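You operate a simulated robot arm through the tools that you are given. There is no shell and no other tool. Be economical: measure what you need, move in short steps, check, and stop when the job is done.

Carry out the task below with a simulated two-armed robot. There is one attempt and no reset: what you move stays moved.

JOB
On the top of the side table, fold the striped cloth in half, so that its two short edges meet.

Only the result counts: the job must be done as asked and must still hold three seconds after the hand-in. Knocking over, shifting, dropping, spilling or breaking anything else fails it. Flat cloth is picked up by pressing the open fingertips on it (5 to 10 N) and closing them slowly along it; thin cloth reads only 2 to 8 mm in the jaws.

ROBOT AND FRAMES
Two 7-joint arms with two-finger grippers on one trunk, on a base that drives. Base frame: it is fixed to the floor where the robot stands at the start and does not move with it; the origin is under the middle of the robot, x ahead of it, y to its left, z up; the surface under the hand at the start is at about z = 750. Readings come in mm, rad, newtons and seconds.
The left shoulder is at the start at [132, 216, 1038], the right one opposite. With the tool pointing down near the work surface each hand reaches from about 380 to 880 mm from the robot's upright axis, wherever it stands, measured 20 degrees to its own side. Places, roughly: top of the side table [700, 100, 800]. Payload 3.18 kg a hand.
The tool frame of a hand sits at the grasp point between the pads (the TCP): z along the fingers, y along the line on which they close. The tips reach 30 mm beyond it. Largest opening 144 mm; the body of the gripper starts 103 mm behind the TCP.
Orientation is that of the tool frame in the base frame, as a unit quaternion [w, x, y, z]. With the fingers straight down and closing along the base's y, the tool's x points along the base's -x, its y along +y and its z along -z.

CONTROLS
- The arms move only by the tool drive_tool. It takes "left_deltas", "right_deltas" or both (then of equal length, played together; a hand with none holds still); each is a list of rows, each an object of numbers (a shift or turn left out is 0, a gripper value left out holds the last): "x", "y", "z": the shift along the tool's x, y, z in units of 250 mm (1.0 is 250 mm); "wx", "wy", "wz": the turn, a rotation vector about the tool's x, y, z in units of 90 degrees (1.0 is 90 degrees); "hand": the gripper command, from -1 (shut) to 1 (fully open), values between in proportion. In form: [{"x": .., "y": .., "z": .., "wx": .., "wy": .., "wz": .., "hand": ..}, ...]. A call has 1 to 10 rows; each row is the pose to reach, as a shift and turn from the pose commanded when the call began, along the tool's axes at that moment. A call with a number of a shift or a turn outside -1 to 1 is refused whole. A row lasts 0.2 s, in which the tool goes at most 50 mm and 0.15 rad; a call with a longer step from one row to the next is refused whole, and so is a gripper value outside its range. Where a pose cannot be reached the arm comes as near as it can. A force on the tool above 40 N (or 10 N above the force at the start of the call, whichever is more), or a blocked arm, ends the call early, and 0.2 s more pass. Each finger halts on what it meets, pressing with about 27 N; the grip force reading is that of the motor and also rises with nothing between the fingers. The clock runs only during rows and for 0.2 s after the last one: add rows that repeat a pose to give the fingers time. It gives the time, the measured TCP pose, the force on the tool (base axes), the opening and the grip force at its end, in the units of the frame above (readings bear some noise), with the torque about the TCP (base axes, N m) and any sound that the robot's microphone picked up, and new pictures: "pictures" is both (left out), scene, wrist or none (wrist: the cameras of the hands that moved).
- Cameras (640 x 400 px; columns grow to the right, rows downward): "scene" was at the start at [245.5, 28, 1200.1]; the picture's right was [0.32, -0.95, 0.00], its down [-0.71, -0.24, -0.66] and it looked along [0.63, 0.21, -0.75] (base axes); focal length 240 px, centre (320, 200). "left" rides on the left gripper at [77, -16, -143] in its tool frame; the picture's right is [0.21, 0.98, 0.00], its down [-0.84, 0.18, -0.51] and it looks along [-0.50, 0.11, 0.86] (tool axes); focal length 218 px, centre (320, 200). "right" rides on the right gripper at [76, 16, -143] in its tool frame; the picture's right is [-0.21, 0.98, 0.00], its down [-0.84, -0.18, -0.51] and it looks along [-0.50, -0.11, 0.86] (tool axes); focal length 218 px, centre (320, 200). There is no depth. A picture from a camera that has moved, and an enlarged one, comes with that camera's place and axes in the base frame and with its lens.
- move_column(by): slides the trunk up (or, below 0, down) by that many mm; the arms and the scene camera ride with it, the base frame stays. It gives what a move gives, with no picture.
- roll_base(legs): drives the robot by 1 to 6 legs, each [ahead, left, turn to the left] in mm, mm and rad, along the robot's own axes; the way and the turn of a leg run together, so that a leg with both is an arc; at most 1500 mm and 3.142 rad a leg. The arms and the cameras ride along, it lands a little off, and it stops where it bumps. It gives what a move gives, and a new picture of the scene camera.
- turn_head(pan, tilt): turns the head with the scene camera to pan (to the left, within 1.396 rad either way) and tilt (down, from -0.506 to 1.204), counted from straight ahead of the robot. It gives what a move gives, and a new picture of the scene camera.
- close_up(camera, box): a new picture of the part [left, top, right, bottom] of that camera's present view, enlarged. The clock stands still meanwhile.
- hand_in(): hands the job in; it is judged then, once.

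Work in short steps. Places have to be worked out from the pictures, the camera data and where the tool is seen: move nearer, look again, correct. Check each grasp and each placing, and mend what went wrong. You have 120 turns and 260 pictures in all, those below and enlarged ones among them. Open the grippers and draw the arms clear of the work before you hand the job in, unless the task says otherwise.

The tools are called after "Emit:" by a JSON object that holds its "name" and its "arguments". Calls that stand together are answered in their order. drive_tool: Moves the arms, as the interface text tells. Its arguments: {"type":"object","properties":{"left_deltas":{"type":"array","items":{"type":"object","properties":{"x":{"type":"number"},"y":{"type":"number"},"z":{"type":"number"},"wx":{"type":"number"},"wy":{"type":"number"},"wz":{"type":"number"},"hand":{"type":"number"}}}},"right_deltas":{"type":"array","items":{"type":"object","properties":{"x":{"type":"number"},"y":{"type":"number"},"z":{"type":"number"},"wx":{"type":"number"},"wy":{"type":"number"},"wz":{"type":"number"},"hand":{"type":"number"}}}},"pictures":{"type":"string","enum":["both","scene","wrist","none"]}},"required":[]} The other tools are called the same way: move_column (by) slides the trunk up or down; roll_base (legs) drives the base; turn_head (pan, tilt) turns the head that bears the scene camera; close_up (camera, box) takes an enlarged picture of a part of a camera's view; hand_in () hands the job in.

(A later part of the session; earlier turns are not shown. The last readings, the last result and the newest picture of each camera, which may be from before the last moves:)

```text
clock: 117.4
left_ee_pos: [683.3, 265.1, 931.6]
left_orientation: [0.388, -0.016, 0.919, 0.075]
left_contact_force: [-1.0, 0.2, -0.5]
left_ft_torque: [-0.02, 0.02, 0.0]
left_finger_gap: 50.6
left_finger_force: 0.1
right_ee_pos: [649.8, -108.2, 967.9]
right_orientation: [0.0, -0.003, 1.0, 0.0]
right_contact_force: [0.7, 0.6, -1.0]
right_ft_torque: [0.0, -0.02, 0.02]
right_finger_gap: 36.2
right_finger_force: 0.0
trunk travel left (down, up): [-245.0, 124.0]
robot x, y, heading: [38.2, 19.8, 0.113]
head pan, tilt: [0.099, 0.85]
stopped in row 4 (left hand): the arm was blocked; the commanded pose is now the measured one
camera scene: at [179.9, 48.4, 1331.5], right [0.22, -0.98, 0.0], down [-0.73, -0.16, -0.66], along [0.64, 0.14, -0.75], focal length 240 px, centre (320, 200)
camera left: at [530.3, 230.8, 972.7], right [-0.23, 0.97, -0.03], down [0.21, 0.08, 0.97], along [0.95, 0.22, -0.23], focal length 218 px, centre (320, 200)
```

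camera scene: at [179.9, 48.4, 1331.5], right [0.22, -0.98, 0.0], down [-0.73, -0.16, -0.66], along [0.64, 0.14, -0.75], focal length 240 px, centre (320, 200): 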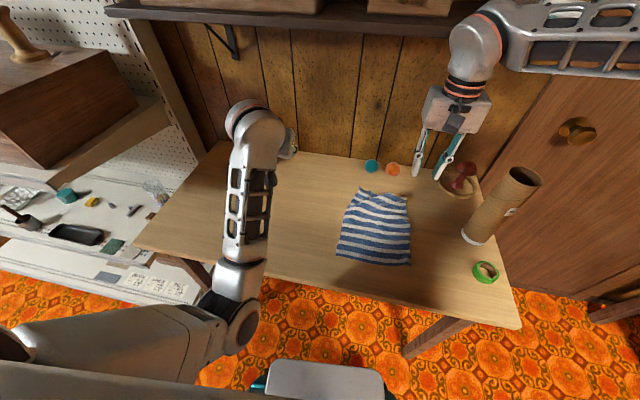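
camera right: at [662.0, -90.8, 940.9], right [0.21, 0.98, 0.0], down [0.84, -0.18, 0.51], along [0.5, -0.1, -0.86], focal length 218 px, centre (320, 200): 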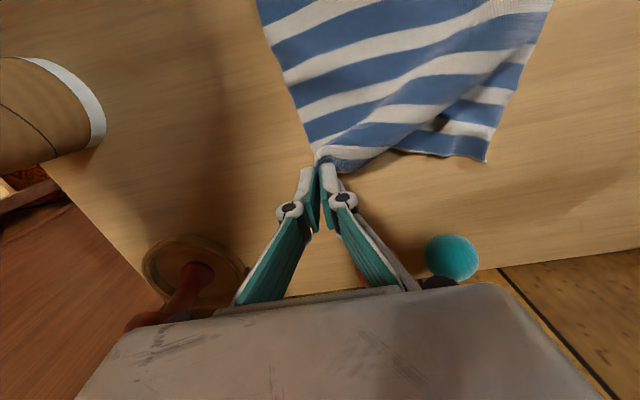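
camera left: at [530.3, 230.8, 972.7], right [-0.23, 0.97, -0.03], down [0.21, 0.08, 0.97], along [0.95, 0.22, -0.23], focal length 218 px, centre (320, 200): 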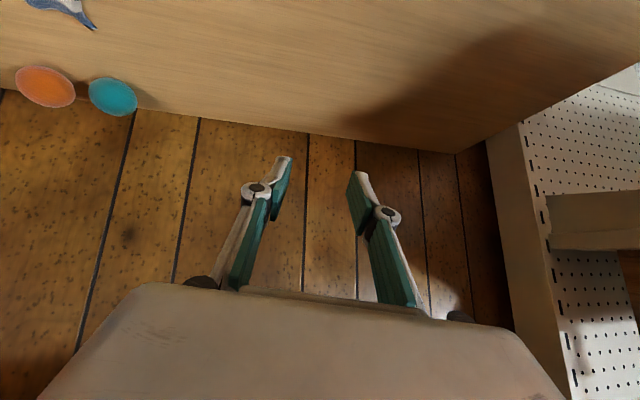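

The left arm in this posture only works farther to its own side. So I'll shift the robot ~150 mm right and face straight ahead, which puts A within the left hand's working zone. First I move the right hand inward, clear of the tube.

Emit:
{"name": "drive_tool", "arguments": {"right_deltas": [{"x": 0.03, "y": 0.13}, {"x": 0.06, "y": 0.27}, {"x": 0.09, "y": 0.4}, {"x": 0.12, "y": 0.53}, {"x": 0.12, "y": 0.66}, {"x": 0.12, "y": 0.66}], "pictures": "none"}}

Emit:
{"name": "turn_head", "arguments": {"pan": -0.7, "tilt": 0.7}}

```text
clock: 118.8
left_ee_pos: [684.2, 265.2, 931.7]
left_orientation: [0.389, -0.014, 0.918, 0.075]
left_contact_force: [-0.7, 0.2, -0.7]
left_ft_torque: [0.02, 0.01, -0.03]
left_finger_gap: 50.4
left_finger_force: 0.1
right_ee_pos: [620.1, 57.3, 969.3]
right_orientation: [0.0, -0.001, 1.0, 0.001]
right_contact_force: [0.3, 0.8, -0.1]
right_ft_torque: [0.0, 0.0, 0.01]
right_finger_gap: 36.1
right_finger_force: 0.1
trunk travel left (down, up): [-245.0, 124.0]
robot x, y, heading: [38.5, 19.8, 0.115]
head pan, tilt: [0.099, 0.85]
```

```text
clock: 120.0
left_ee_pos: [683.9, 264.4, 931.0]
left_orientation: [0.387, -0.015, 0.919, 0.074]
left_contact_force: [-0.5, -0.5, -0.6]
left_ft_torque: [0.01, -0.01, -0.01]
left_finger_gap: 50.4
left_finger_force: 0.1
right_ee_pos: [621.2, 58.2, 969.6]
right_orientation: [0.001, -0.002, 1.0, 0.001]
right_contact_force: [0.1, -1.0, 0.3]
right_ft_torque: [0.01, 0.03, -0.03]
right_finger_gap: 35.9
right_finger_force: 0.0
trunk travel left (down, up): [-245.0, 124.0]
robot x, y, heading: [39.6, 19.8, 0.117]
head pan, tilt: [-0.7, 0.7]
camera scene: at [174.5, -15.5, 1343.8], right [-0.55, -0.84, 0.0], down [-0.54, 0.35, -0.76], along [0.64, -0.42, -0.64], focal length 240 px, centre (320, 200)
```

scene: 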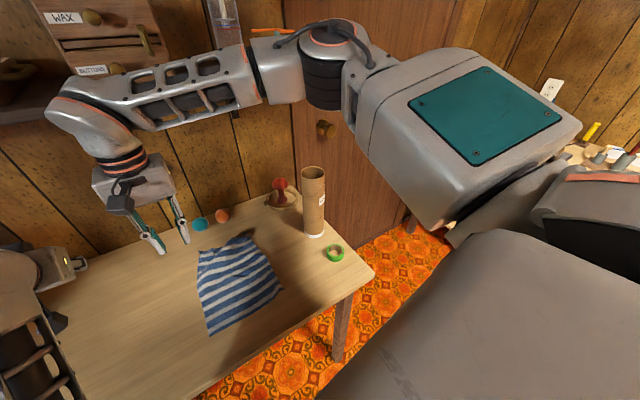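

The right side is clear. I roll right 150 mm and straighten the heading.

Emit:
{"name": "roll_base", "arguments": {"legs": [[-17, -149, -0.115]]}}

Emit:
{"name": "turn_head", "arguments": {"pan": 0.1, "tilt": 0.8}}

Emit:
{"name": "close_up", "arguments": {"camera": "left", "box": [0, 0, 640, 400]}}

```text
clock: 121.9
left_ee_pos: [698.2, 40.8, 931.1]
left_orientation: [0.392, 0.039, 0.918, 0.052]
left_contact_force: [0.7, -0.4, -0.6]
left_ft_torque: [0.0, 0.0, -0.02]
left_finger_gap: 50.3
left_finger_force: 0.0
right_ee_pos: [612.7, -157.6, 968.3]
right_orientation: [0.0, 0.056, 0.998, 0.001]
right_contact_force: [-0.8, -0.6, -0.5]
right_ft_torque: [0.04, 0.01, 0.01]
right_finger_gap: 35.9
right_finger_force: 0.1
trunk travel left (down, up): [-245.0, 124.0]
robot x, y, heading: [31.6, -130.6, -0.001]
head pan, tilt: [-0.7, 0.7]
camera scene: at [160.8, -179.4, 1343.8], right [-0.64, -0.77, 0.0], down [-0.49, 0.41, -0.76], along [0.59, -0.49, -0.64], focal length 240 px, centre (320, 200)
```

scene: 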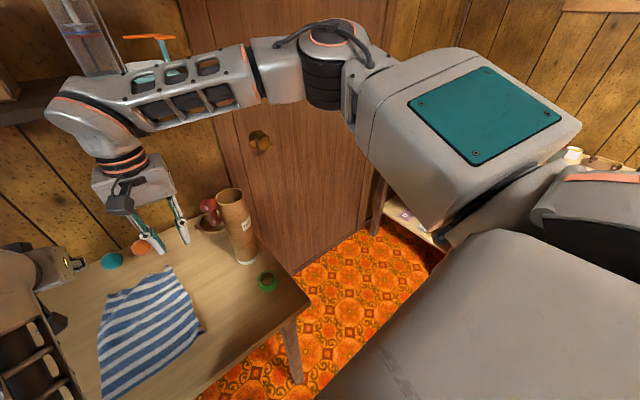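

```text
clock: 123.0
left_ee_pos: [699.2, 41.4, 930.8]
left_orientation: [0.392, 0.037, 0.918, 0.053]
left_contact_force: [0.1, -0.2, 0.4]
left_ft_torque: [0.0, 0.01, 0.01]
left_finger_gap: 50.4
left_finger_force: 0.2
right_ee_pos: [613.2, -156.4, 968.7]
right_orientation: [0.0, 0.055, 0.998, 0.0]
right_contact_force: [0.1, -0.4, -0.5]
right_ft_torque: [0.01, 0.01, -0.01]
right_finger_gap: 36.0
right_finger_force: 0.0
trunk travel left (down, up): [-245.0, 124.0]
robot x, y, heading: [31.0, -125.4, 0.001]
head pan, tilt: [0.099, 0.799]
camera scene: at [176.0, -116.2, 1335.6], right [0.1, -0.99, 0.0], down [-0.71, -0.07, -0.7], along [0.69, 0.07, -0.72], focal length 240 px, centre (320, 200)
```

scene: 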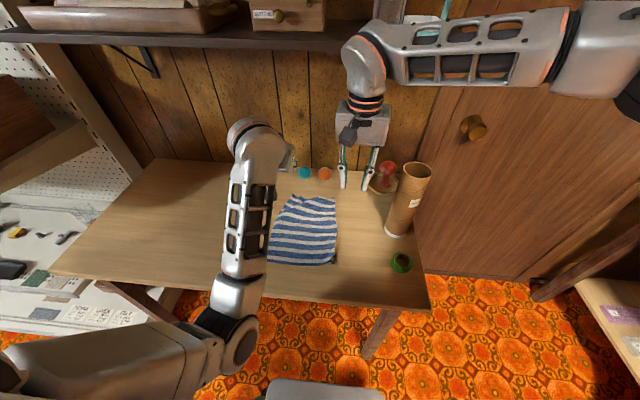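

```text
1.00 times, centred on (320, 200) of left (not enlarged: the box is as wide or as high as the picture)
camera zoom: at [543.0, 24.6, 972.9], right [-0.12, 0.99, -0.03], down [0.22, 0.05, 0.97], along [0.97, 0.11, -0.22], focal length 218 px, centre (320, 200)
```

zoom: 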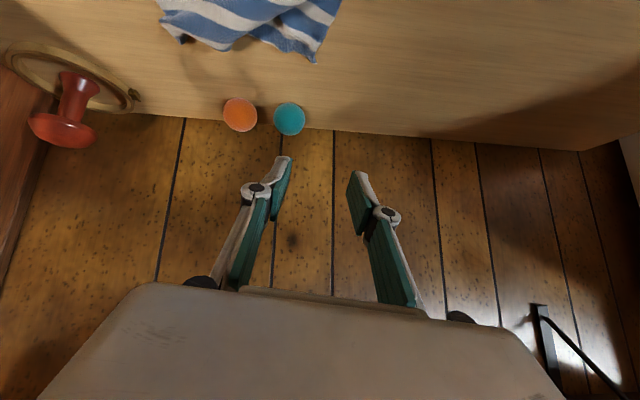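

Both corners are now in the hands' zones: A at about (760, 40), B at about (757, −103). I lower the left hand toward A.

Emit:
{"name": "drive_tool", "arguments": {"left_deltas": [{"x": 0.05, "y": -0.022, "z": 0.09, "wx": 0.009, "wy": 0.003, "wz": -0.014, "hand": -0.5}, {"x": 0.1, "y": -0.045, "z": 0.18, "wx": 0.018, "wy": 0.005, "wz": -0.028, "hand": -0.5}, {"x": 0.15, "y": -0.067, "z": 0.27, "wx": 0.027, "wy": 0.008, "wz": -0.041, "hand": -0.5}, {"x": 0.2, "y": -0.09, "z": 0.36, "wx": 0.036, "wy": 0.01, "wz": -0.055, "hand": -0.5}, {"x": 0.256, "y": -0.112, "z": 0.447, "wx": 0.045, "wy": 0.013, "wz": -0.069, "hand": -0.5}, {"x": 0.256, "y": -0.112, "z": 0.447, "wx": 0.045, "wy": 0.013, "wz": -0.069, "hand": -0.5}], "pictures": "wrist"}}

```text
clock: 124.6
left_ee_pos: [740.5, 62.1, 806.4]
left_orientation: [0.39, 0.009, 0.92, 0.034]
left_contact_force: [0.3, 0.2, 0.6]
left_ft_torque: [0.02, 0.0, -0.03]
left_finger_gap: 36.1
left_finger_force: 0.1
right_ee_pos: [612.6, -156.6, 968.3]
right_orientation: [0.0, 0.056, 0.998, 0.0]
right_contact_force: [-0.7, 0.0, -1.1]
right_ft_torque: [-0.04, -0.02, -0.03]
right_finger_gap: 36.0
right_finger_force: 0.0
trunk travel left (down, up): [-245.0, 124.0]
robot x, y, heading: [31.1, -123.4, 0.005]
head pan, tilt: [0.099, 0.799]
stopped in row 6 (left hand): the arm was blocked; the commanded pose is now the measured one
camera left: at [585.5, 40.8, 850.5], right [-0.15, 0.98, -0.08], down [0.22, 0.12, 0.97], along [0.96, 0.13, -0.24], focal length 218 px, centre (320, 200)
```

left: 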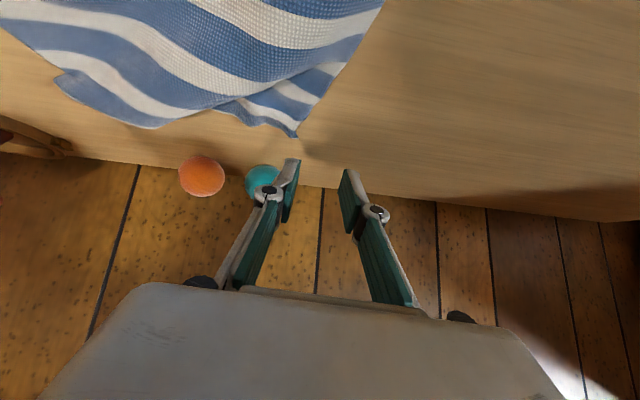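

The left reaches down fine but sits 35 mm too far left. I bring the right hand inward and roll the base 38 mm to the right.

Emit:
{"name": "drive_tool", "arguments": {"right_deltas": [{"x": -0.04, "y": 0.12, "wz": -0.03}, {"x": -0.08, "y": 0.23, "wz": -0.05}, {"x": -0.123, "y": 0.336, "wz": -0.07}, {"x": -0.123, "y": 0.336, "wz": -0.07}], "pictures": "none"}}

Emit:
{"name": "roll_base", "arguments": {"legs": [[0, -38, 0]]}}

Emit:
{"name": "close_up", "arguments": {"camera": "left", "box": [0, 0, 640, 400]}}

```text
clock: 125.6
left_ee_pos: [740.0, 62.6, 805.7]
left_orientation: [0.389, 0.008, 0.921, 0.034]
left_contact_force: [0.8, 0.6, 0.2]
left_ft_torque: [0.04, 0.0, -0.01]
left_finger_gap: 36.3
left_finger_force: 0.0
right_ee_pos: [652.7, -77.9, 968.7]
right_orientation: [0.0, 0.001, 1.0, 0.001]
right_contact_force: [-0.6, -0.4, -0.1]
right_ft_torque: [0.01, -0.03, 0.01]
right_finger_gap: 36.1
right_finger_force: 0.0
trunk travel left (down, up): [-245.0, 124.0]
robot x, y, heading: [33.1, -126.6, 0.002]
head pan, tilt: [0.099, 0.799]
```

```text
clock: 126.7
left_ee_pos: [739.9, 24.7, 807.1]
left_orientation: [0.389, 0.008, 0.92, 0.033]
left_contact_force: [0.7, -0.1, 0.0]
left_ft_torque: [0.01, 0.02, 0.05]
left_finger_gap: 36.1
left_finger_force: 0.0
right_ee_pos: [652.8, -114.9, 967.9]
right_orientation: [0.0, 0.0, 1.0, 0.001]
right_contact_force: [0.3, 0.0, 0.0]
right_ft_torque: [0.03, 0.04, 0.0]
right_finger_gap: 35.8
right_finger_force: 0.1
trunk travel left (down, up): [-245.0, 124.0]
robot x, y, heading: [30.7, -166.9, 0.003]
head pan, tilt: [0.099, 0.799]
camera scene: at [176.1, -154.3, 1335.6], right [0.1, -0.99, 0.0], down [-0.71, -0.07, -0.7], along [0.69, 0.07, -0.72], focal length 240 px, centre (320, 200)
```

scene: 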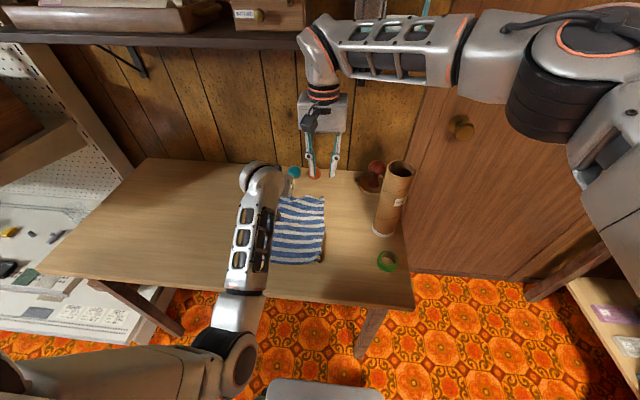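

```text
1.00 times, centred on (320, 200) of left (not enlarged: the box is as wide or as high as the picture)
camera zoom: at [585.4, 3.7, 850.1], right [-0.16, 0.98, -0.08], down [0.22, 0.12, 0.97], along [0.96, 0.13, -0.24], focal length 218 px, centre (320, 200)
```

zoom: 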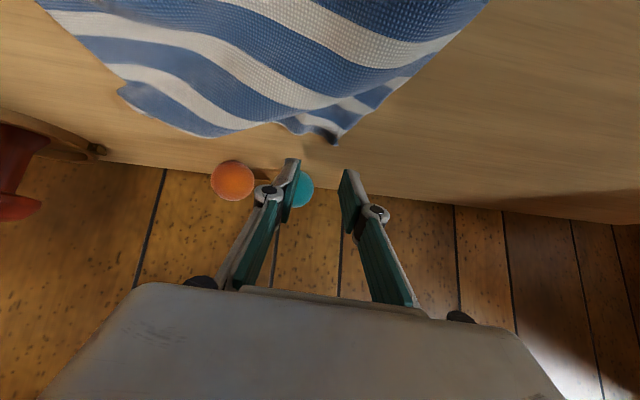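

A is at (755, 35), between the jaws in y. I ease back 11 mm and lower to contact.

Emit:
{"name": "drive_tool", "arguments": {"left_deltas": [{"x": 0.03, "y": -0.005, "z": -0.0}, {"x": 0.06, "y": -0.01, "z": 0.01}, {"x": 0.085, "y": -0.015, "z": 0.02}, {"x": 0.1, "y": -0.015, "z": 0.032}, {"x": 0.104, "y": -0.015, "z": 0.036}, {"x": 0.104, "y": -0.015, "z": 0.036}], "pictures": "wrist"}}

```text
clock: 128.1
left_ee_pos: [732.5, 39.7, 785.6]
left_orientation: [0.393, 0.014, 0.918, 0.053]
left_contact_force: [-0.2, 0.1, -0.1]
left_ft_torque: [0.02, 0.01, 0.01]
left_finger_gap: 36.1
left_finger_force: 0.1
right_ee_pos: [652.8, -113.2, 969.9]
right_orientation: [0.0, 0.001, 1.0, 0.001]
right_contact_force: [0.2, -0.3, -0.2]
right_ft_torque: [-0.02, -0.03, 0.04]
right_finger_gap: 35.9
right_finger_force: 0.1
trunk travel left (down, up): [-245.0, 124.0]
robot x, y, heading: [31.3, -165.4, 0.005]
head pan, tilt: [0.099, 0.799]
camera left: at [577.2, 16.6, 825.4], right [-0.16, 0.99, -0.04], down [0.21, 0.08, 0.97], along [0.96, 0.15, -0.22], focal length 218 px, centre (320, 200)
```

left: 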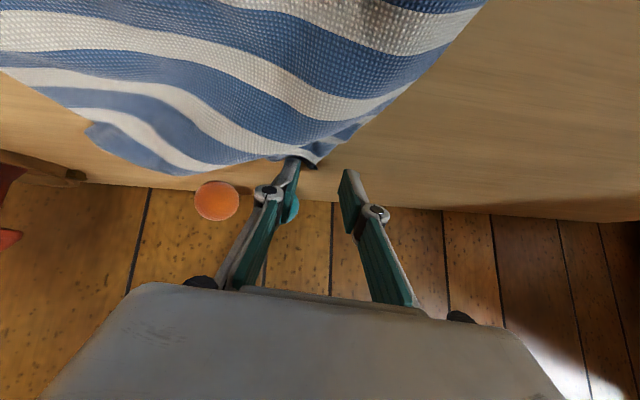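

The hand drifted left as it went down. I lift with the trunk by 15 mm, roll 17 mm right, then come down with the trunk.

Emit:
{"name": "move_column", "arguments": {"by": 15}}

Emit:
{"name": "roll_base", "arguments": {"legs": [[0, -17, 0]]}}

Emit:
{"name": "move_column", "arguments": {"by": -18}}

Emit:
{"name": "close_up", "arguments": {"camera": "left", "box": [160, 80, 480, 240]}}

```text
clock: 128.6
left_ee_pos: [729.1, 91.4, 787.1]
left_orientation: [0.386, 0.037, 0.915, 0.11]
left_contact_force: [0.4, 0.0, 0.5]
left_ft_torque: [0.04, 0.0, 0.01]
left_finger_gap: 36.0
left_finger_force: 0.1
right_ee_pos: [652.4, -113.7, 986.5]
right_orientation: [0.002, 0.0, 1.0, 0.0]
right_contact_force: [-0.5, -0.1, 0.3]
right_ft_torque: [0.01, 0.01, 0.02]
right_finger_gap: 36.0
right_finger_force: 0.1
trunk travel left (down, up): [-261.0, 109.0]
robot x, y, heading: [30.0, -161.4, 0.004]
head pan, tilt: [0.099, 0.799]
stopped: the arm was blocked; the commanded pose is now the measured one
```

```text
clock: 129.5
left_ee_pos: [729.3, 73.8, 786.6]
left_orientation: [0.386, 0.036, 0.915, 0.111]
left_contact_force: [0.0, -0.1, -0.1]
left_ft_torque: [0.02, 0.0, 0.03]
left_finger_gap: 36.1
left_finger_force: 0.1
right_ee_pos: [652.5, -130.9, 986.5]
right_orientation: [0.002, -0.001, 1.0, 0.001]
right_contact_force: [-0.4, 0.2, -0.9]
right_ft_torque: [0.01, 0.02, -0.02]
right_finger_gap: 36.1
right_finger_force: 0.1
trunk travel left (down, up): [-261.0, 109.0]
robot x, y, heading: [31.7, -182.5, 0.005]
head pan, tilt: [0.099, 0.799]
camera scene: at [168.2, -171.4, 1351.6], right [0.1, -0.99, 0.0], down [-0.71, -0.07, -0.7], along [0.69, 0.07, -0.72], focal length 240 px, centre (320, 200)
```

scene: 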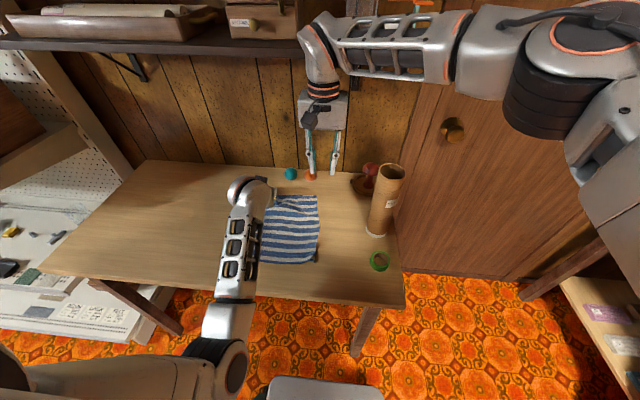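

```text
clock: 130.3
left_ee_pos: [739.6, 81.2, 785.2]
left_orientation: [0.402, 0.108, 0.894, 0.17]
left_contact_force: [-0.9, 0.2, 3.6]
left_ft_torque: [-0.04, -0.01, 0.04]
left_finger_gap: 37.2
left_finger_force: 0.1
right_ee_pos: [652.7, -129.7, 968.4]
right_orientation: [0.003, 0.001, 1.0, 0.001]
right_contact_force: [0.5, -0.1, 0.7]
right_ft_torque: [-0.01, 0.0, -0.01]
right_finger_gap: 36.0
right_finger_force: 0.1
trunk travel left (down, up): [-242.0, 128.0]
robot x, y, heading: [30.9, -183.7, 0.006]
head pan, tilt: [0.099, 0.799]
stopped: the arm was blocked; the commanded pose is now the measured one
```

```text
2.00 times, centred on (320, 160) of left
camera zoom: at [581.2, 59.9, 814.9], right [-0.08, 0.97, 0.24], down [0.18, -0.22, 0.96], along [0.98, 0.12, -0.15], focal length 436 px, centre (320, 280)
```

zoom: 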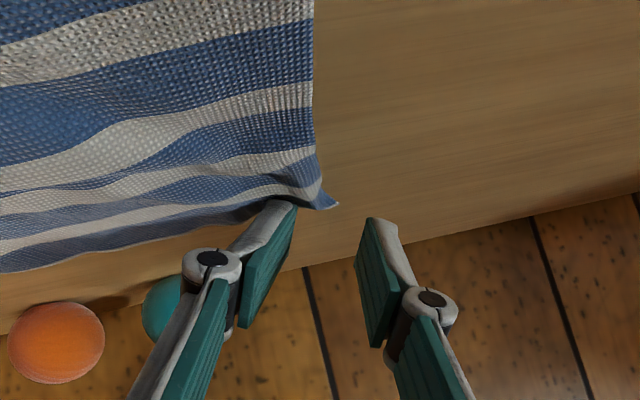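

The left arm is at its limits in this posture. Since there is now plenty of free space on the left, I swing the left hand up and far out, and try to restore its natural elbow-out posture there.

Emit:
{"name": "drive_tool", "arguments": {"left_deltas": [{"x": -0.03, "z": -0.05}, {"x": -0.06, "z": -0.12, "y": 0.05}, {"x": -0.05, "y": 0.18, "z": -0.18}, {"x": -0.02, "y": 0.32, "z": -0.22}, {"x": 0.01, "y": 0.46, "z": -0.22}, {"x": 0.03, "y": 0.6, "z": -0.22}, {"x": 0.05, "y": 0.75, "z": -0.22}, {"x": 0.068, "y": 0.9, "z": -0.22}, {"x": 0.068, "y": 0.9, "z": -0.22}], "pictures": "scene"}}

```text
clock: 131.3
left_ee_pos: [718.7, 80.2, 882.5]
left_orientation: [0.426, 0.197, 0.862, 0.193]
left_contact_force: [0.4, 1.4, 0.9]
left_ft_torque: [-0.01, -0.01, 0.01]
left_finger_gap: 36.1
left_finger_force: 0.0
right_ee_pos: [653.2, -130.4, 968.6]
right_orientation: [0.003, 0.0, 1.0, 0.001]
right_contact_force: [0.6, 0.4, -0.1]
right_ft_torque: [-0.03, 0.01, 0.02]
right_finger_gap: 35.7
right_finger_force: 0.0
trunk travel left (down, up): [-242.0, 128.0]
robot x, y, heading: [29.1, -182.3, 0.005]
head pan, tilt: [0.099, 0.799]
stopped in row 5 (left hand): the arm was blocked; the commanded pose is now the measured one
camera scene: at [178.1, -169.9, 1332.3], right [0.1, -0.99, 0.0], down [-0.71, -0.07, -0.7], along [0.69, 0.07, -0.72], focal length 240 px, centre (320, 200)
```

scene: 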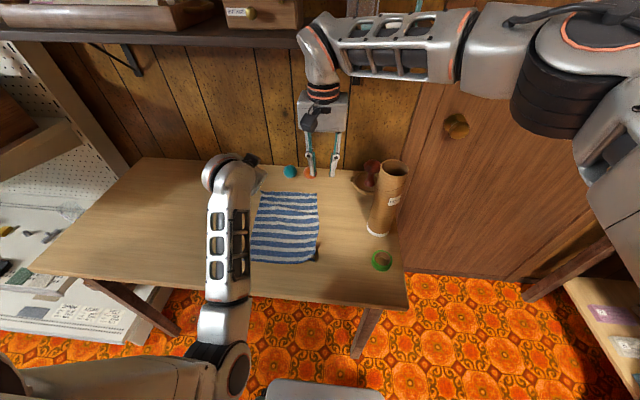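

The cloth itself is now lying flat: A≈(755, 97), B≈(758, −104), D≈(491, 54), C≈(505, −129). The left arm worked well earlier at a 62° tilt, so I restore that pose closer to the body before using it again.

Emit:
{"name": "drive_tool", "arguments": {"left_deltas": [{"x": 0.003, "y": 0.009, "z": -0.076, "wx": 0.014, "wy": -0.017, "wz": -0.058}, {"x": 0.006, "y": 0.018, "z": -0.152, "wx": 0.028, "wy": -0.034, "wz": -0.115}, {"x": 0.01, "y": 0.027, "z": -0.228, "wx": 0.042, "wy": -0.051, "wz": -0.173}, {"x": 0.013, "y": 0.036, "z": -0.305, "wx": 0.055, "wy": -0.068, "wz": -0.23}, {"x": 0.016, "y": 0.045, "z": -0.38, "wx": 0.069, "wy": -0.085, "wz": -0.288}, {"x": 0.02, "y": 0.054, "z": -0.458, "wx": 0.083, "wy": -0.102, "wz": -0.346}, {"x": 0.02, "y": 0.054, "z": -0.458, "wx": 0.083, "wy": -0.102, "wz": -0.346}], "pictures": "none"}}

```text
clock: 132.1
left_ee_pos: [680.5, 136.2, 918.5]
left_orientation: [0.462, 0.135, 0.857, 0.184]
left_contact_force: [-0.4, -0.5, -0.1]
left_ft_torque: [0.0, 0.03, -0.02]
left_finger_gap: 36.2
left_finger_force: 0.2
right_ee_pos: [652.2, -129.6, 969.1]
right_orientation: [0.002, 0.0, 1.0, 0.0]
right_contact_force: [-0.3, -0.3, 0.1]
right_ft_torque: [-0.01, -0.01, -0.01]
right_finger_gap: 36.2
right_finger_force: 0.0
trunk travel left (down, up): [-242.0, 128.0]
robot x, y, heading: [29.5, -177.8, 0.004]
head pan, tilt: [0.099, 0.799]
stopped in row 3 (left hand): the arm was blocked; the commanded pose is now the measured one
```

Emit:
{"name": "drive_tool", "arguments": {"left_deltas": [{"x": 0.06, "y": -0.005, "z": -0.07}, {"x": 0.115, "y": -0.012, "z": -0.14, "wx": 0.02, "wy": -0.01, "wz": -0.04}, {"x": 0.17, "y": -0.018, "z": -0.21, "wx": 0.04, "wy": -0.02, "wz": -0.09}, {"x": 0.228, "y": -0.025, "z": -0.28, "wx": 0.06, "wy": -0.03, "wz": -0.14}, {"x": 0.228, "y": -0.025, "z": -0.28, "wx": 0.08, "wy": -0.04, "wz": -0.18}, {"x": 0.228, "y": -0.025, "z": -0.28, "wx": 0.1, "wy": -0.05, "wz": -0.23}, {"x": 0.228, "y": -0.025, "z": -0.28, "wx": 0.113, "wy": -0.058, "wz": -0.271}], "pictures": "scene"}}

```text
clock: 133.2
left_ee_pos: [593.0, 176.6, 920.2]
left_orientation: [0.491, 0.097, 0.854, 0.146]
left_contact_force: [0.6, -0.3, -0.2]
left_ft_torque: [-0.04, 0.01, 0.0]
left_finger_gap: 36.0
left_finger_force: 0.0
right_ee_pos: [652.6, -130.5, 967.4]
right_orientation: [0.001, 0.0, 1.0, 0.001]
right_contact_force: [0.5, 0.4, -0.7]
right_ft_torque: [0.04, 0.02, 0.0]
right_finger_gap: 36.1
right_finger_force: 0.1
trunk travel left (down, up): [-242.0, 128.0]
robot x, y, heading: [30.3, -179.4, 0.003]
head pan, tilt: [0.099, 0.799]
stopped in row 5 (left hand): the arm was blocked; the commanded pose is now the measured one
camera scene: at [178.1, -170.3, 1332.4], right [0.1, -0.99, 0.0], down [-0.71, -0.07, -0.7], along [0.69, 0.07, -0.72], focal length 240 px, centre (320, 200)
```

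scene: 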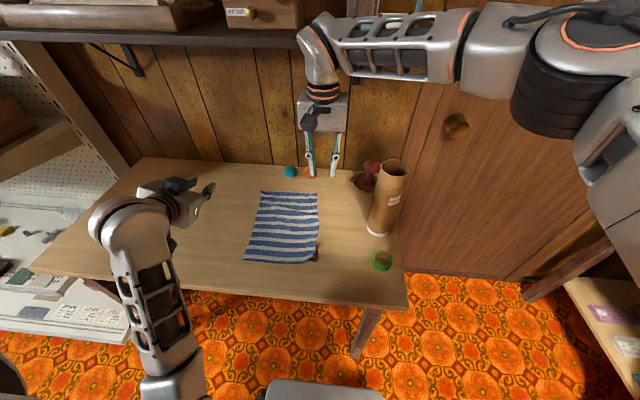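

The left posture is recovering and the cloth is lying flat. I reposition the base (−45, +65) and lower the trunk back.

Emit:
{"name": "roll_base", "arguments": {"legs": [[-45, 65, 0]]}}

Emit:
{"name": "move_column", "arguments": {"by": -100}}

```text
clock: 134.4
left_ee_pos: [547.9, 242.5, 920.0]
left_orientation: [0.492, 0.096, 0.853, 0.145]
left_contact_force: [0.6, 0.4, 0.1]
left_ft_torque: [-0.02, 0.01, -0.02]
left_finger_gap: 35.8
left_finger_force: 0.1
right_ee_pos: [607.0, -66.7, 968.0]
right_orientation: [0.003, 0.001, 1.0, 0.001]
right_contact_force: [0.0, 0.3, 0.0]
right_ft_torque: [-0.05, 0.0, 0.0]
right_finger_gap: 36.1
right_finger_force: 0.0
trunk travel left (down, up): [-242.0, 128.0]
robot x, y, heading: [-15.1, -117.9, 0.002]
head pan, tilt: [0.099, 0.799]
camera scene: at [132.2, -105.5, 1332.4], right [0.1, -0.99, 0.0], down [-0.71, -0.07, -0.7], along [0.69, 0.07, -0.72], focal length 240 px, centre (320, 200)
```

scene: 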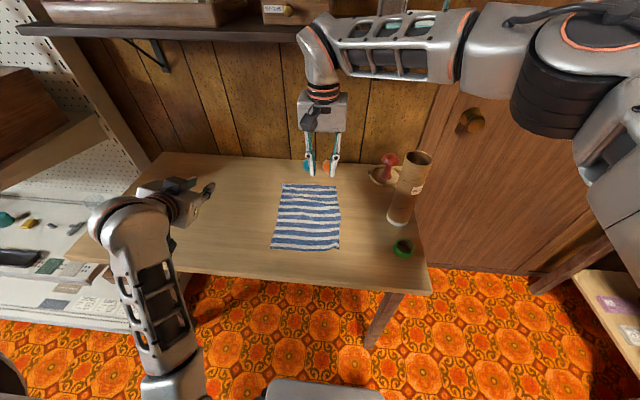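

```text
clock: 135.6
left_ee_pos: [542.2, 236.6, 779.9]
left_orientation: [0.458, 0.103, 0.873, 0.132]
left_contact_force: [-1.0, -3.2, 9.2]
left_ft_torque: [-0.27, -0.09, -0.06]
left_finger_gap: 39.6
left_finger_force: 0.4
right_ee_pos: [606.7, -66.2, 863.2]
right_orientation: [-0.006, 0.0, 1.0, 0.001]
right_contact_force: [0.3, -0.6, -0.3]
right_ft_torque: [-0.03, 0.03, -0.01]
right_finger_gap: 36.0
right_finger_force: 0.0
trunk travel left (down, up): [-146.0, 223.0]
robot x, y, heading: [-10.8, -114.7, 0.003]
head pan, tilt: [0.099, 0.799]
stopped: the force on the tool passed its limit at 45 N (the readings are from after the stop); the commanded pose is now the measured one
```

The left hand touched bare table as the arm shifted. I lift it 50 mm and level its roll.

Emit:
{"name": "drive_tool", "arguments": {"left_deltas": [{"x": -0.077, "y": 0.032, "z": -0.055}, {"x": -0.154, "y": 0.065, "z": -0.109}, {"x": -0.154, "y": 0.065, "z": -0.109, "wx": 0.02, "wy": -0.018, "wz": -0.05}, {"x": -0.154, "y": 0.065, "z": -0.109, "wx": 0.039, "wy": -0.036, "wz": -0.1}, {"x": -0.154, "y": 0.065, "z": -0.109, "wx": 0.058, "wy": -0.055, "wz": -0.15}, {"x": -0.154, "y": 0.065, "z": -0.109, "wx": 0.077, "wy": -0.073, "wz": -0.2}, {"x": -0.154, "y": 0.065, "z": -0.109, "wx": 0.077, "wy": -0.073, "wz": -0.2}], "pictures": "scene"}}

```text
clock: 137.0
left_ee_pos: [577.7, 193.6, 837.8]
left_orientation: [0.521, 0.091, 0.849, 0.009]
left_contact_force: [0.4, 0.9, -0.1]
left_ft_torque: [-0.01, -0.04, 0.01]
left_finger_gap: 36.0
left_finger_force: 0.2
left hand out of reach, approached as far as the arm can: row 1, 2, 3, 4, 5, 6, 7
right_ee_pos: [607.8, -67.3, 864.1]
right_orientation: [-0.005, 0.0, 1.0, 0.001]
right_contact_force: [0.6, -0.2, 0.7]
right_ft_torque: [0.01, -0.03, -0.02]
right_finger_gap: 36.1
right_finger_force: 0.1
trunk travel left (down, up): [-146.0, 223.0]
robot x, y, heading: [-14.7, -111.6, -0.002]
head pan, tilt: [0.099, 0.799]
stopped in row 7 (left hand): the arm was blocked; the commanded pose is now the measured one
camera scene: at [214.2, -105.9, 1229.1], right [0.1, -0.99, 0.0], down [-0.71, -0.07, -0.7], along [0.69, 0.07, -0.72], focal length 240 px, centre (320, 200)
```

scene: 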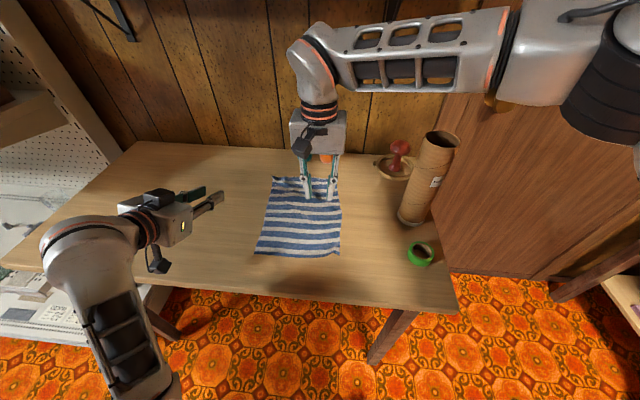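

The left hand is healthy again at ~62° tilt. I move it to just above A, at about (754, 101).

Emit:
{"name": "drive_tool", "arguments": {"left_deltas": [{"x": -0.035, "y": -0.043, "z": 0.068, "wx": -0.007, "wz": -0.015}, {"x": -0.07, "y": -0.087, "z": 0.136, "wx": -0.014, "wz": -0.03}, {"x": -0.107, "y": -0.13, "z": 0.204, "wx": -0.021, "wy": 0.003, "wz": -0.045}, {"x": -0.142, "y": -0.173, "z": 0.273, "wx": -0.028, "wy": 0.006, "wz": -0.06}, {"x": -0.178, "y": -0.216, "z": 0.341, "wx": -0.035, "wy": 0.008, "wz": -0.075}, {"x": -0.214, "y": -0.26, "z": 0.409, "wx": -0.042, "wy": 0.01, "wz": -0.09}, {"x": -0.249, "y": -0.303, "z": 0.477, "wx": -0.05, "wy": 0.012, "wz": -0.106}, {"x": -0.249, "y": -0.303, "z": 0.477, "wx": -0.05, "wy": 0.012, "wz": -0.106}], "pictures": "wrist"}}

```text
clock: 138.8
left_ee_pos: [699.9, 102.6, 830.5]
left_orientation: [0.516, -0.004, 0.857, -0.002]
left_contact_force: [-0.3, 0.5, -0.2]
left_ft_torque: [-0.01, -0.05, 0.0]
left_finger_gap: 35.8
left_finger_force: 0.1
right_ee_pos: [606.8, -66.1, 864.7]
right_orientation: [-0.006, -0.001, 1.0, 0.002]
right_contact_force: [0.2, -0.2, 0.9]
right_ft_torque: [0.01, -0.02, 0.01]
right_finger_gap: 36.0
right_finger_force: 0.1
trunk travel left (down, up): [-146.0, 223.0]
robot x, y, heading: [-12.9, -116.3, 0.002]
head pan, tilt: [0.099, 0.799]
camera left: at [537.6, 84.7, 829.9], right [-0.1, 0.98, -0.19], down [-0.05, 0.19, 0.98], along [0.99, 0.11, 0.03], focal length 218 px, centre (320, 200)
```

left: 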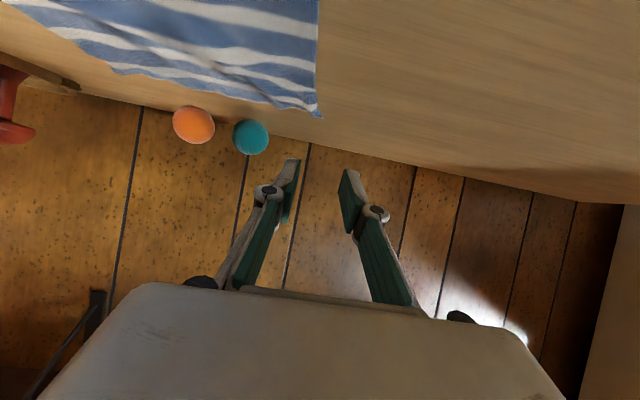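

The left works here. Now I move the right hand, tilted 20° for reach, above B at about (758, −104).

Emit:
{"name": "drive_tool", "arguments": {"right_deltas": [{"x": -0.09, "y": -0.02, "z": 0.03, "wy": -0.05}, {"x": -0.18, "y": -0.045, "z": 0.06, "wy": -0.1}, {"x": -0.27, "y": -0.07, "z": 0.1, "wy": -0.15}, {"x": -0.36, "y": -0.095, "z": 0.14, "wy": -0.2}, {"x": -0.45, "y": -0.12, "z": 0.18, "wy": -0.22}, {"x": -0.512, "y": -0.124, "z": 0.2, "wy": -0.22}, {"x": -0.512, "y": -0.124, "z": 0.2, "wy": -0.22}], "pictures": "wrist"}}

```text
clock: 140.4
left_ee_pos: [699.4, 102.4, 830.6]
left_orientation: [0.515, -0.003, 0.857, -0.002]
left_contact_force: [-0.2, -0.4, 0.8]
left_ft_torque: [-0.01, 0.02, 0.04]
left_finger_gap: 36.0
left_finger_force: 0.1
right_ee_pos: [735.1, -98.1, 813.2]
right_orientation: [0.167, 0.001, 0.986, 0.001]
right_contact_force: [0.0, 0.7, -0.6]
right_ft_torque: [0.01, -0.02, 0.0]
right_finger_gap: 35.8
right_finger_force: 0.0
trunk travel left (down, up): [-146.0, 223.0]
robot x, y, heading: [-14.2, -117.3, 0.0]
head pan, tilt: [0.099, 0.799]
camera right: at [616.7, -81.1, 923.3], right [0.2, 0.98, 0.07], down [0.63, -0.18, 0.76], along [0.75, -0.11, -0.65], focal length 218 px, centre (320, 200)
```

right: 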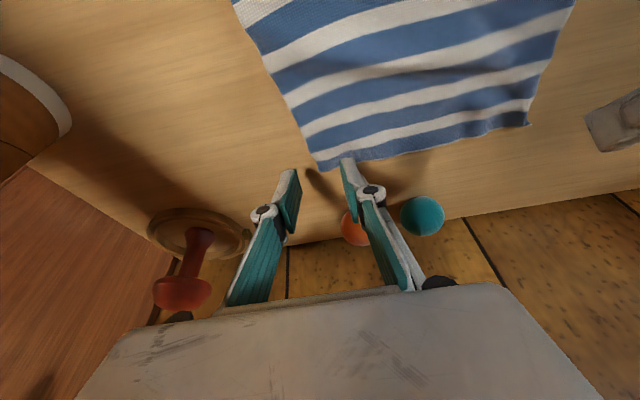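

Both hands are in place above the corners: edge at x≈765, A y≈98, B y≈−103. I descend both close to contact.

Emit:
{"name": "drive_tool", "arguments": {"left_deltas": [{"x": 0.03, "y": -0.014, "z": 0.05}, {"x": 0.06, "y": -0.028, "z": 0.1}, {"x": 0.09, "y": -0.042, "z": 0.15}, {"x": 0.12, "y": -0.056, "z": 0.199}, {"x": 0.12, "y": -0.056, "z": 0.199}], "right_deltas": [{"x": -0.008, "y": 0.007, "z": 0.03}, {"x": -0.016, "y": 0.014, "z": 0.06}, {"x": -0.024, "y": 0.021, "z": 0.09}, {"x": -0.032, "y": 0.028, "z": 0.12}, {"x": -0.032, "y": 0.028, "z": 0.12}], "pictures": "wrist"}}

```text
clock: 141.6
left_ee_pos: [730.7, 88.5, 782.5]
left_orientation: [0.515, -0.003, 0.857, -0.001]
left_contact_force: [-0.1, 0.3, -0.4]
left_ft_torque: [-0.01, 0.01, -0.01]
left_finger_gap: 36.0
left_finger_force: 0.0
right_ee_pos: [753.3, -90.4, 788.0]
right_orientation: [0.166, 0.001, 0.986, 0.001]
right_contact_force: [-1.4, -0.5, -0.1]
right_ft_torque: [-0.04, 0.01, 0.01]
right_finger_gap: 36.0
right_finger_force: 0.0
trunk travel left (down, up): [-146.0, 223.0]
robot x, y, heading: [-14.5, -120.7, -0.004]
head pan, tilt: [0.099, 0.799]
camera right: at [633.6, -73.7, 898.7], right [0.2, 0.98, 0.07], down [0.63, -0.18, 0.76], along [0.75, -0.11, -0.65], focal length 218 px, centre (320, 200)
camera left: at [569.1, 70.7, 781.0], right [-0.1, 0.98, -0.19], down [-0.05, 0.19, 0.98], along [0.99, 0.11, 0.03], focal length 218 px, centre (320, 200)
```

right: 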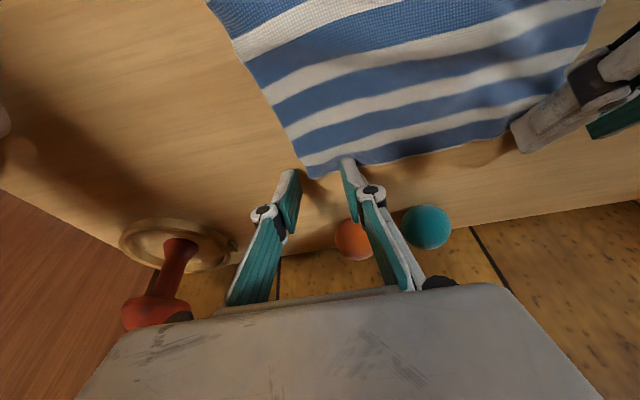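
left: 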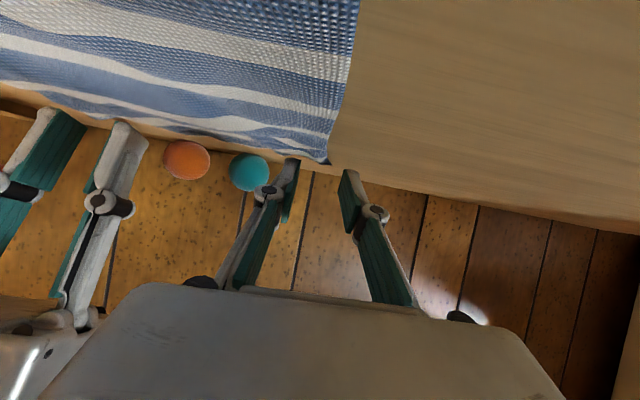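

Lower the last few millimetres to contact.

Emit:
{"name": "drive_tool", "arguments": {"left_deltas": [{"x": 0.014, "z": 0.012}, {"x": 0.028, "z": 0.02}, {"x": 0.028, "z": 0.02}], "right_deltas": [{"x": -0.004, "z": 0.014}, {"x": -0.007, "z": 0.026}, {"x": -0.007, "z": 0.026}], "pictures": "none"}}

```text
clock: 142.4
left_ee_pos: [732.4, 87.3, 775.3]
left_orientation: [0.518, -0.002, 0.855, -0.002]
left_contact_force: [1.5, 0.6, 6.9]
left_ft_torque: [-0.19, -0.22, 0.06]
left_finger_gap: 35.5
left_finger_force: 0.1
right_ee_pos: [755.1, -90.3, 783.2]
right_orientation: [0.167, 0.001, 0.986, 0.0]
right_contact_force: [-0.2, -0.7, -0.2]
right_ft_torque: [-0.03, 0.02, 0.0]
right_finger_gap: 36.3
right_finger_force: 0.0
trunk travel left (down, up): [-146.0, 223.0]
robot x, y, heading: [-14.7, -115.6, 0.003]
head pan, tilt: [0.099, 0.799]
```

Emit:
{"name": "drive_tool", "arguments": {"left_deltas": [{}, {}, {}], "right_deltas": [{"x": 0.003, "z": 0.007}, {"x": 0.005, "z": 0.014}, {"x": 0.005, "z": 0.014}], "pictures": "none"}}

```text
clock: 143.2
left_ee_pos: [730.4, 87.4, 774.6]
left_orientation: [0.517, -0.002, 0.856, -0.001]
left_contact_force: [1.9, -0.8, 6.7]
left_ft_torque: [-0.2, -0.25, 0.05]
left_finger_gap: 36.0
left_finger_force: 0.0
right_ee_pos: [755.6, -90.1, 782.9]
right_orientation: [0.169, 0.0, 0.986, 0.002]
right_contact_force: [-1.5, 0.7, 16.6]
right_ft_torque: [0.41, 0.07, 0.03]
right_finger_gap: 37.4
right_finger_force: 1.2
trunk travel left (down, up): [-146.0, 223.0]
robot x, y, heading: [-13.1, -117.5, -0.003]
head pan, tilt: [0.099, 0.799]
```

Contact on both (left 7 N, right 16 N). I ease the right a little and close both slowly.

Emit:
{"name": "drive_tool", "arguments": {"left_deltas": [{"x": 0.002, "hand": -0.55}, {"x": 0.003, "hand": -0.61}, {"x": 0.003, "hand": -0.67}, {"x": 0.003, "hand": -0.73}, {"x": 0.003, "hand": -0.79}, {"x": 0.003, "hand": -0.85}, {"x": 0.003, "hand": -0.92}, {"x": 0.003, "hand": -1.0}, {"x": 0.003, "hand": -1.0}], "right_deltas": [{"z": -0.003, "hand": -0.55}, {"z": -0.003, "hand": -0.61}, {"z": -0.003, "hand": -0.67}, {"z": -0.003, "hand": -0.73}, {"z": -0.003, "hand": -0.79}, {"z": -0.003, "hand": -0.85}, {"z": -0.003, "hand": -0.92}, {"z": -0.003, "hand": -1.0}, {"z": -0.003, "hand": -1.0}], "pictures": "wrist"}}

```text
clock: 145.2
left_ee_pos: [730.2, 87.0, 773.9]
left_orientation: [0.517, 0.003, 0.856, 0.0]
left_contact_force: [-0.1, -15.4, 10.7]
left_ft_torque: [-0.39, -0.22, -0.28]
left_finger_gap: 1.9
left_finger_force: 26.9
right_ee_pos: [754.4, -88.6, 780.0]
right_orientation: [0.167, -0.001, 0.986, 0.002]
right_contact_force: [-1.8, 14.9, 13.9]
right_ft_torque: [0.55, 0.03, 0.04]
right_finger_gap: 2.5
right_finger_force: 27.1
trunk travel left (down, up): [-146.0, 223.0]
robot x, y, heading: [-15.3, -114.1, 0.002]
head pan, tilt: [0.099, 0.799]
camera right: at [635.4, -73.2, 890.5], right [0.2, 0.98, 0.07], down [0.63, -0.18, 0.76], along [0.75, -0.1, -0.65], focal length 218 px, centre (320, 200)
camera left: at [568.4, 70.5, 772.8], right [-0.1, 0.98, -0.18], down [-0.06, 0.18, 0.98], along [0.99, 0.1, 0.04], focal length 218 px, centre (320, 200)
```

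right: 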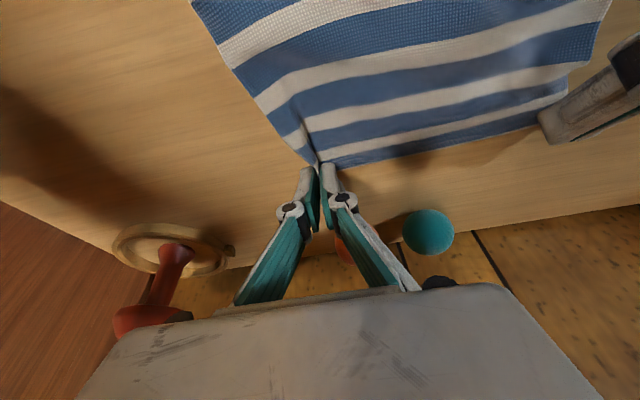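
left: 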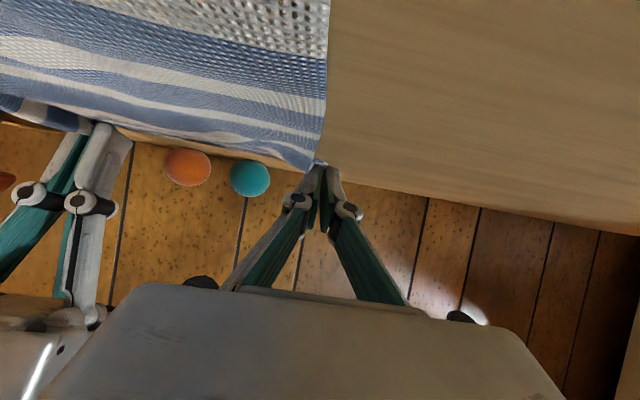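

Both corners are gripped with 15 N tension between them. I relax the tension a few mm and lift 20 mm.

Emit:
{"name": "drive_tool", "arguments": {"left_deltas": [{"y": -0.012, "x": -0.006, "z": -0.003}, {"y": -0.018, "x": -0.025, "z": -0.013}, {"y": -0.02, "x": -0.048, "z": -0.026}, {"y": -0.02, "x": -0.07, "z": -0.038}, {"y": -0.02, "x": -0.07, "z": -0.038}], "right_deltas": [{"y": 0.012, "x": -0.002, "z": -0.006}, {"y": 0.018, "x": -0.009, "z": -0.026}, {"y": 0.02, "x": -0.018, "z": -0.05}, {"y": 0.02, "x": -0.026, "z": -0.075}, {"y": 0.02, "x": -0.026, "z": -0.075}], "pictures": "both"}}

```text
clock: 146.4
left_ee_pos: [728.5, 92.3, 781.0]
left_orientation: [0.512, 0.014, 0.859, 0.019]
left_contact_force: [2.3, -15.2, 0.9]
left_ft_torque: [-0.38, -0.06, -0.23]
left_finger_gap: 2.3
left_finger_force: 27.2
right_ee_pos: [756.6, -85.0, 800.7]
right_orientation: [0.167, 0.001, 0.986, 0.003]
right_contact_force: [-1.8, 14.4, -1.4]
right_ft_torque: [0.46, 0.07, 0.08]
right_finger_gap: 3.5
right_finger_force: 27.0
trunk travel left (down, up): [-146.0, 223.0]
robot x, y, heading: [-13.9, -118.8, 0.005]
head pan, tilt: [0.099, 0.799]
camera scene: at [214.2, -105.8, 1229.0], right [0.1, -0.99, 0.0], down [-0.71, -0.07, -0.7], along [0.69, 0.07, -0.72], focal length 240 px, centre (320, 200)
camera right: at [637.5, -68.2, 910.1], right [0.2, 0.98, 0.07], down [0.63, -0.18, 0.76], along [0.75, -0.1, -0.65], focal length 218 px, centre (320, 200)
camera left: at [566.1, 76.7, 782.0], right [-0.1, 0.99, -0.14], down [-0.05, 0.13, 0.99], along [0.99, 0.1, 0.03], focal length 218 px, centre (320, 200)
```

scene: 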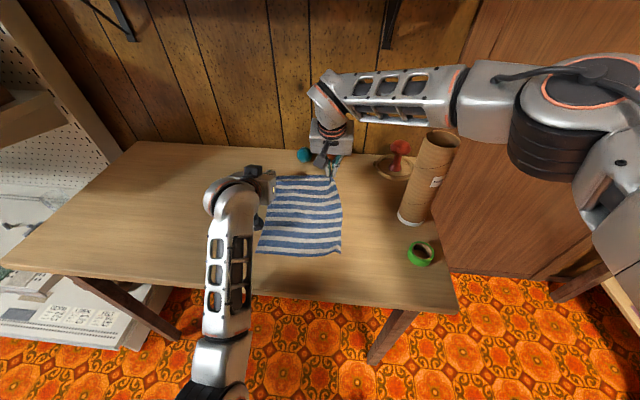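
right: 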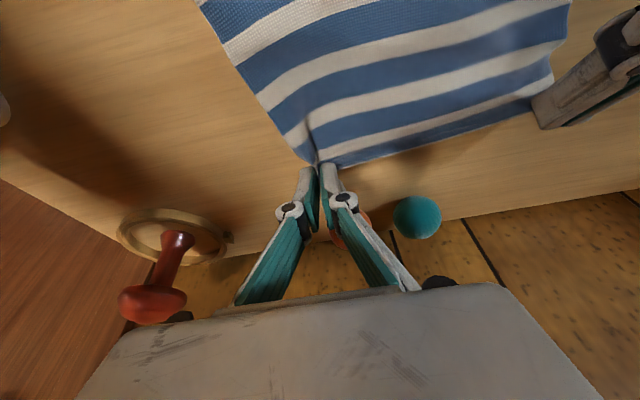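
left: 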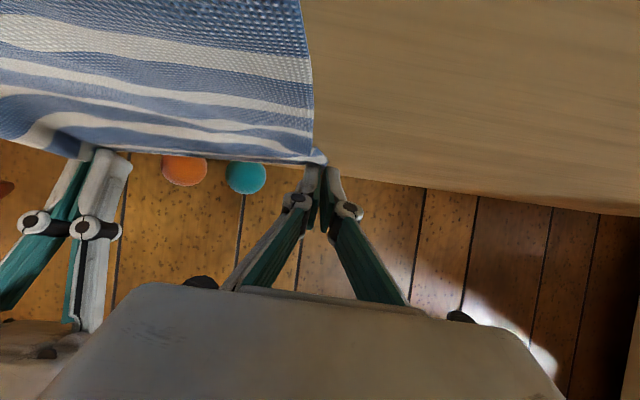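

The left is at its inward limit, so I relax the tension with the right hand (+8 mm) and begin the fold: both hands rise and come back toward the robot.

Emit:
{"name": "drive_tool", "arguments": {"left_deltas": [{"x": -0.017, "y": 0.03, "z": -0.054}, {"x": -0.041, "y": 0.036, "z": -0.135}, {"x": -0.057, "y": 0.036, "z": -0.234}, {"x": -0.061, "y": 0.036, "z": -0.327}, {"x": -0.05, "y": 0.036, "z": -0.435}, {"x": -0.05, "y": 0.036, "z": -0.435}], "right_deltas": [{"x": 0.025, "y": 0.02, "z": -0.051}, {"x": 0.061, "y": 0.032, "z": -0.127}, {"x": 0.117, "y": 0.032, "z": -0.21}, {"x": 0.177, "y": 0.032, "z": -0.282}, {"x": 0.258, "y": 0.032, "z": -0.353}, {"x": 0.258, "y": 0.032, "z": -0.353}], "pictures": "both"}}

```text
clock: 148.0
left_ee_pos: [642.1, 134.1, 850.2]
left_orientation: [0.517, 0.011, 0.854, 0.055]
left_contact_force: [-0.3, -0.2, 0.9]
left_ft_torque: [0.03, 0.02, 0.04]
left_finger_gap: 2.8
left_finger_force: 22.2
right_ee_pos: [666.5, -79.2, 860.3]
right_orientation: [0.167, 0.002, 0.986, -0.001]
right_contact_force: [0.1, 0.2, 0.2]
right_ft_torque: [-0.02, 0.04, 0.0]
right_finger_gap: 0.1
right_finger_force: 27.5
trunk travel left (down, up): [-146.0, 223.0]
robot x, y, heading: [-14.6, -116.8, 0.005]
head pan, tilt: [0.099, 0.799]
stopped in row 6 (left hand): the arm was blocked; the commanded pose is now the measured one
camera scene: at [214.1, -105.6, 1229.2], right [0.1, -0.99, 0.0], down [-0.71, -0.07, -0.7], along [0.69, 0.07, -0.72], focal length 240 px, centre (320, 200)
camera right: at [548.5, -61.1, 970.4], right [0.2, 0.98, 0.07], down [0.63, -0.18, 0.76], along [0.75, -0.11, -0.65], focal length 218 px, centre (320, 200)
camera left: at [481.9, 111.9, 846.4], right [-0.14, 0.99, -0.08], down [-0.06, 0.07, 1.0], along [0.99, 0.14, 0.05], focal length 218 px, centre (320, 200)
```

scene: 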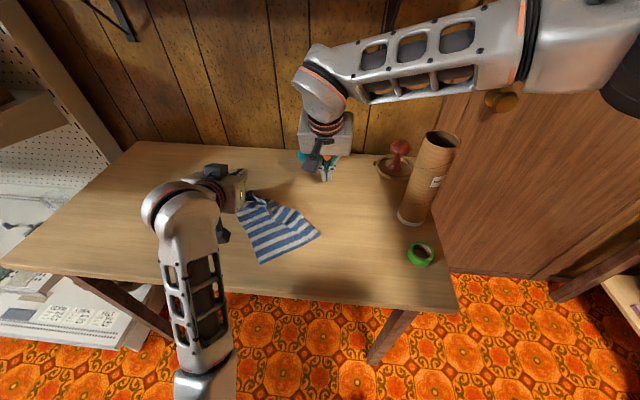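
right: 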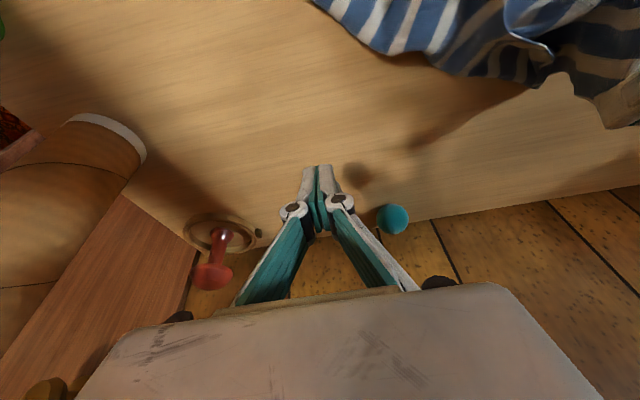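
left: 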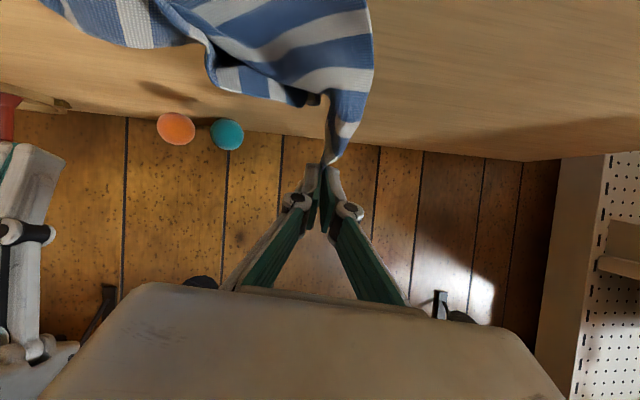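

The left drifted outward at its limit and the right corner slipped out; the left still holds A. I check the cloth state.

Emit:
{"name": "close_up", "arguments": {"camera": "scene", "box": [225, 170, 345, 275]}}

```text
3.81 times, centred on (285, 222) of scene
camera zoom: at [214.1, -105.6, 1229.2], right [0.1, -0.99, 0.0], down [-0.71, -0.07, -0.7], along [0.69, 0.07, -0.72], focal length 915 px, centre (453, 114)
```

zoom: 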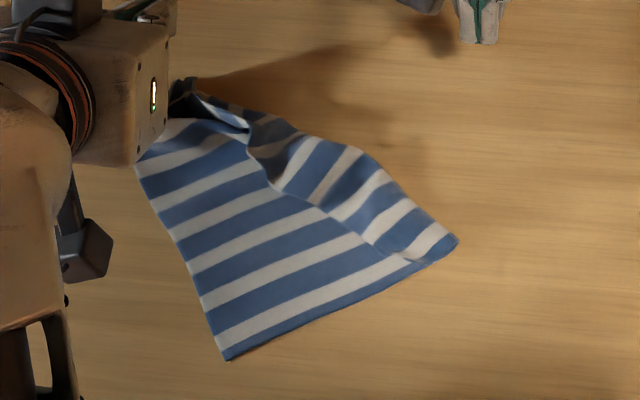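

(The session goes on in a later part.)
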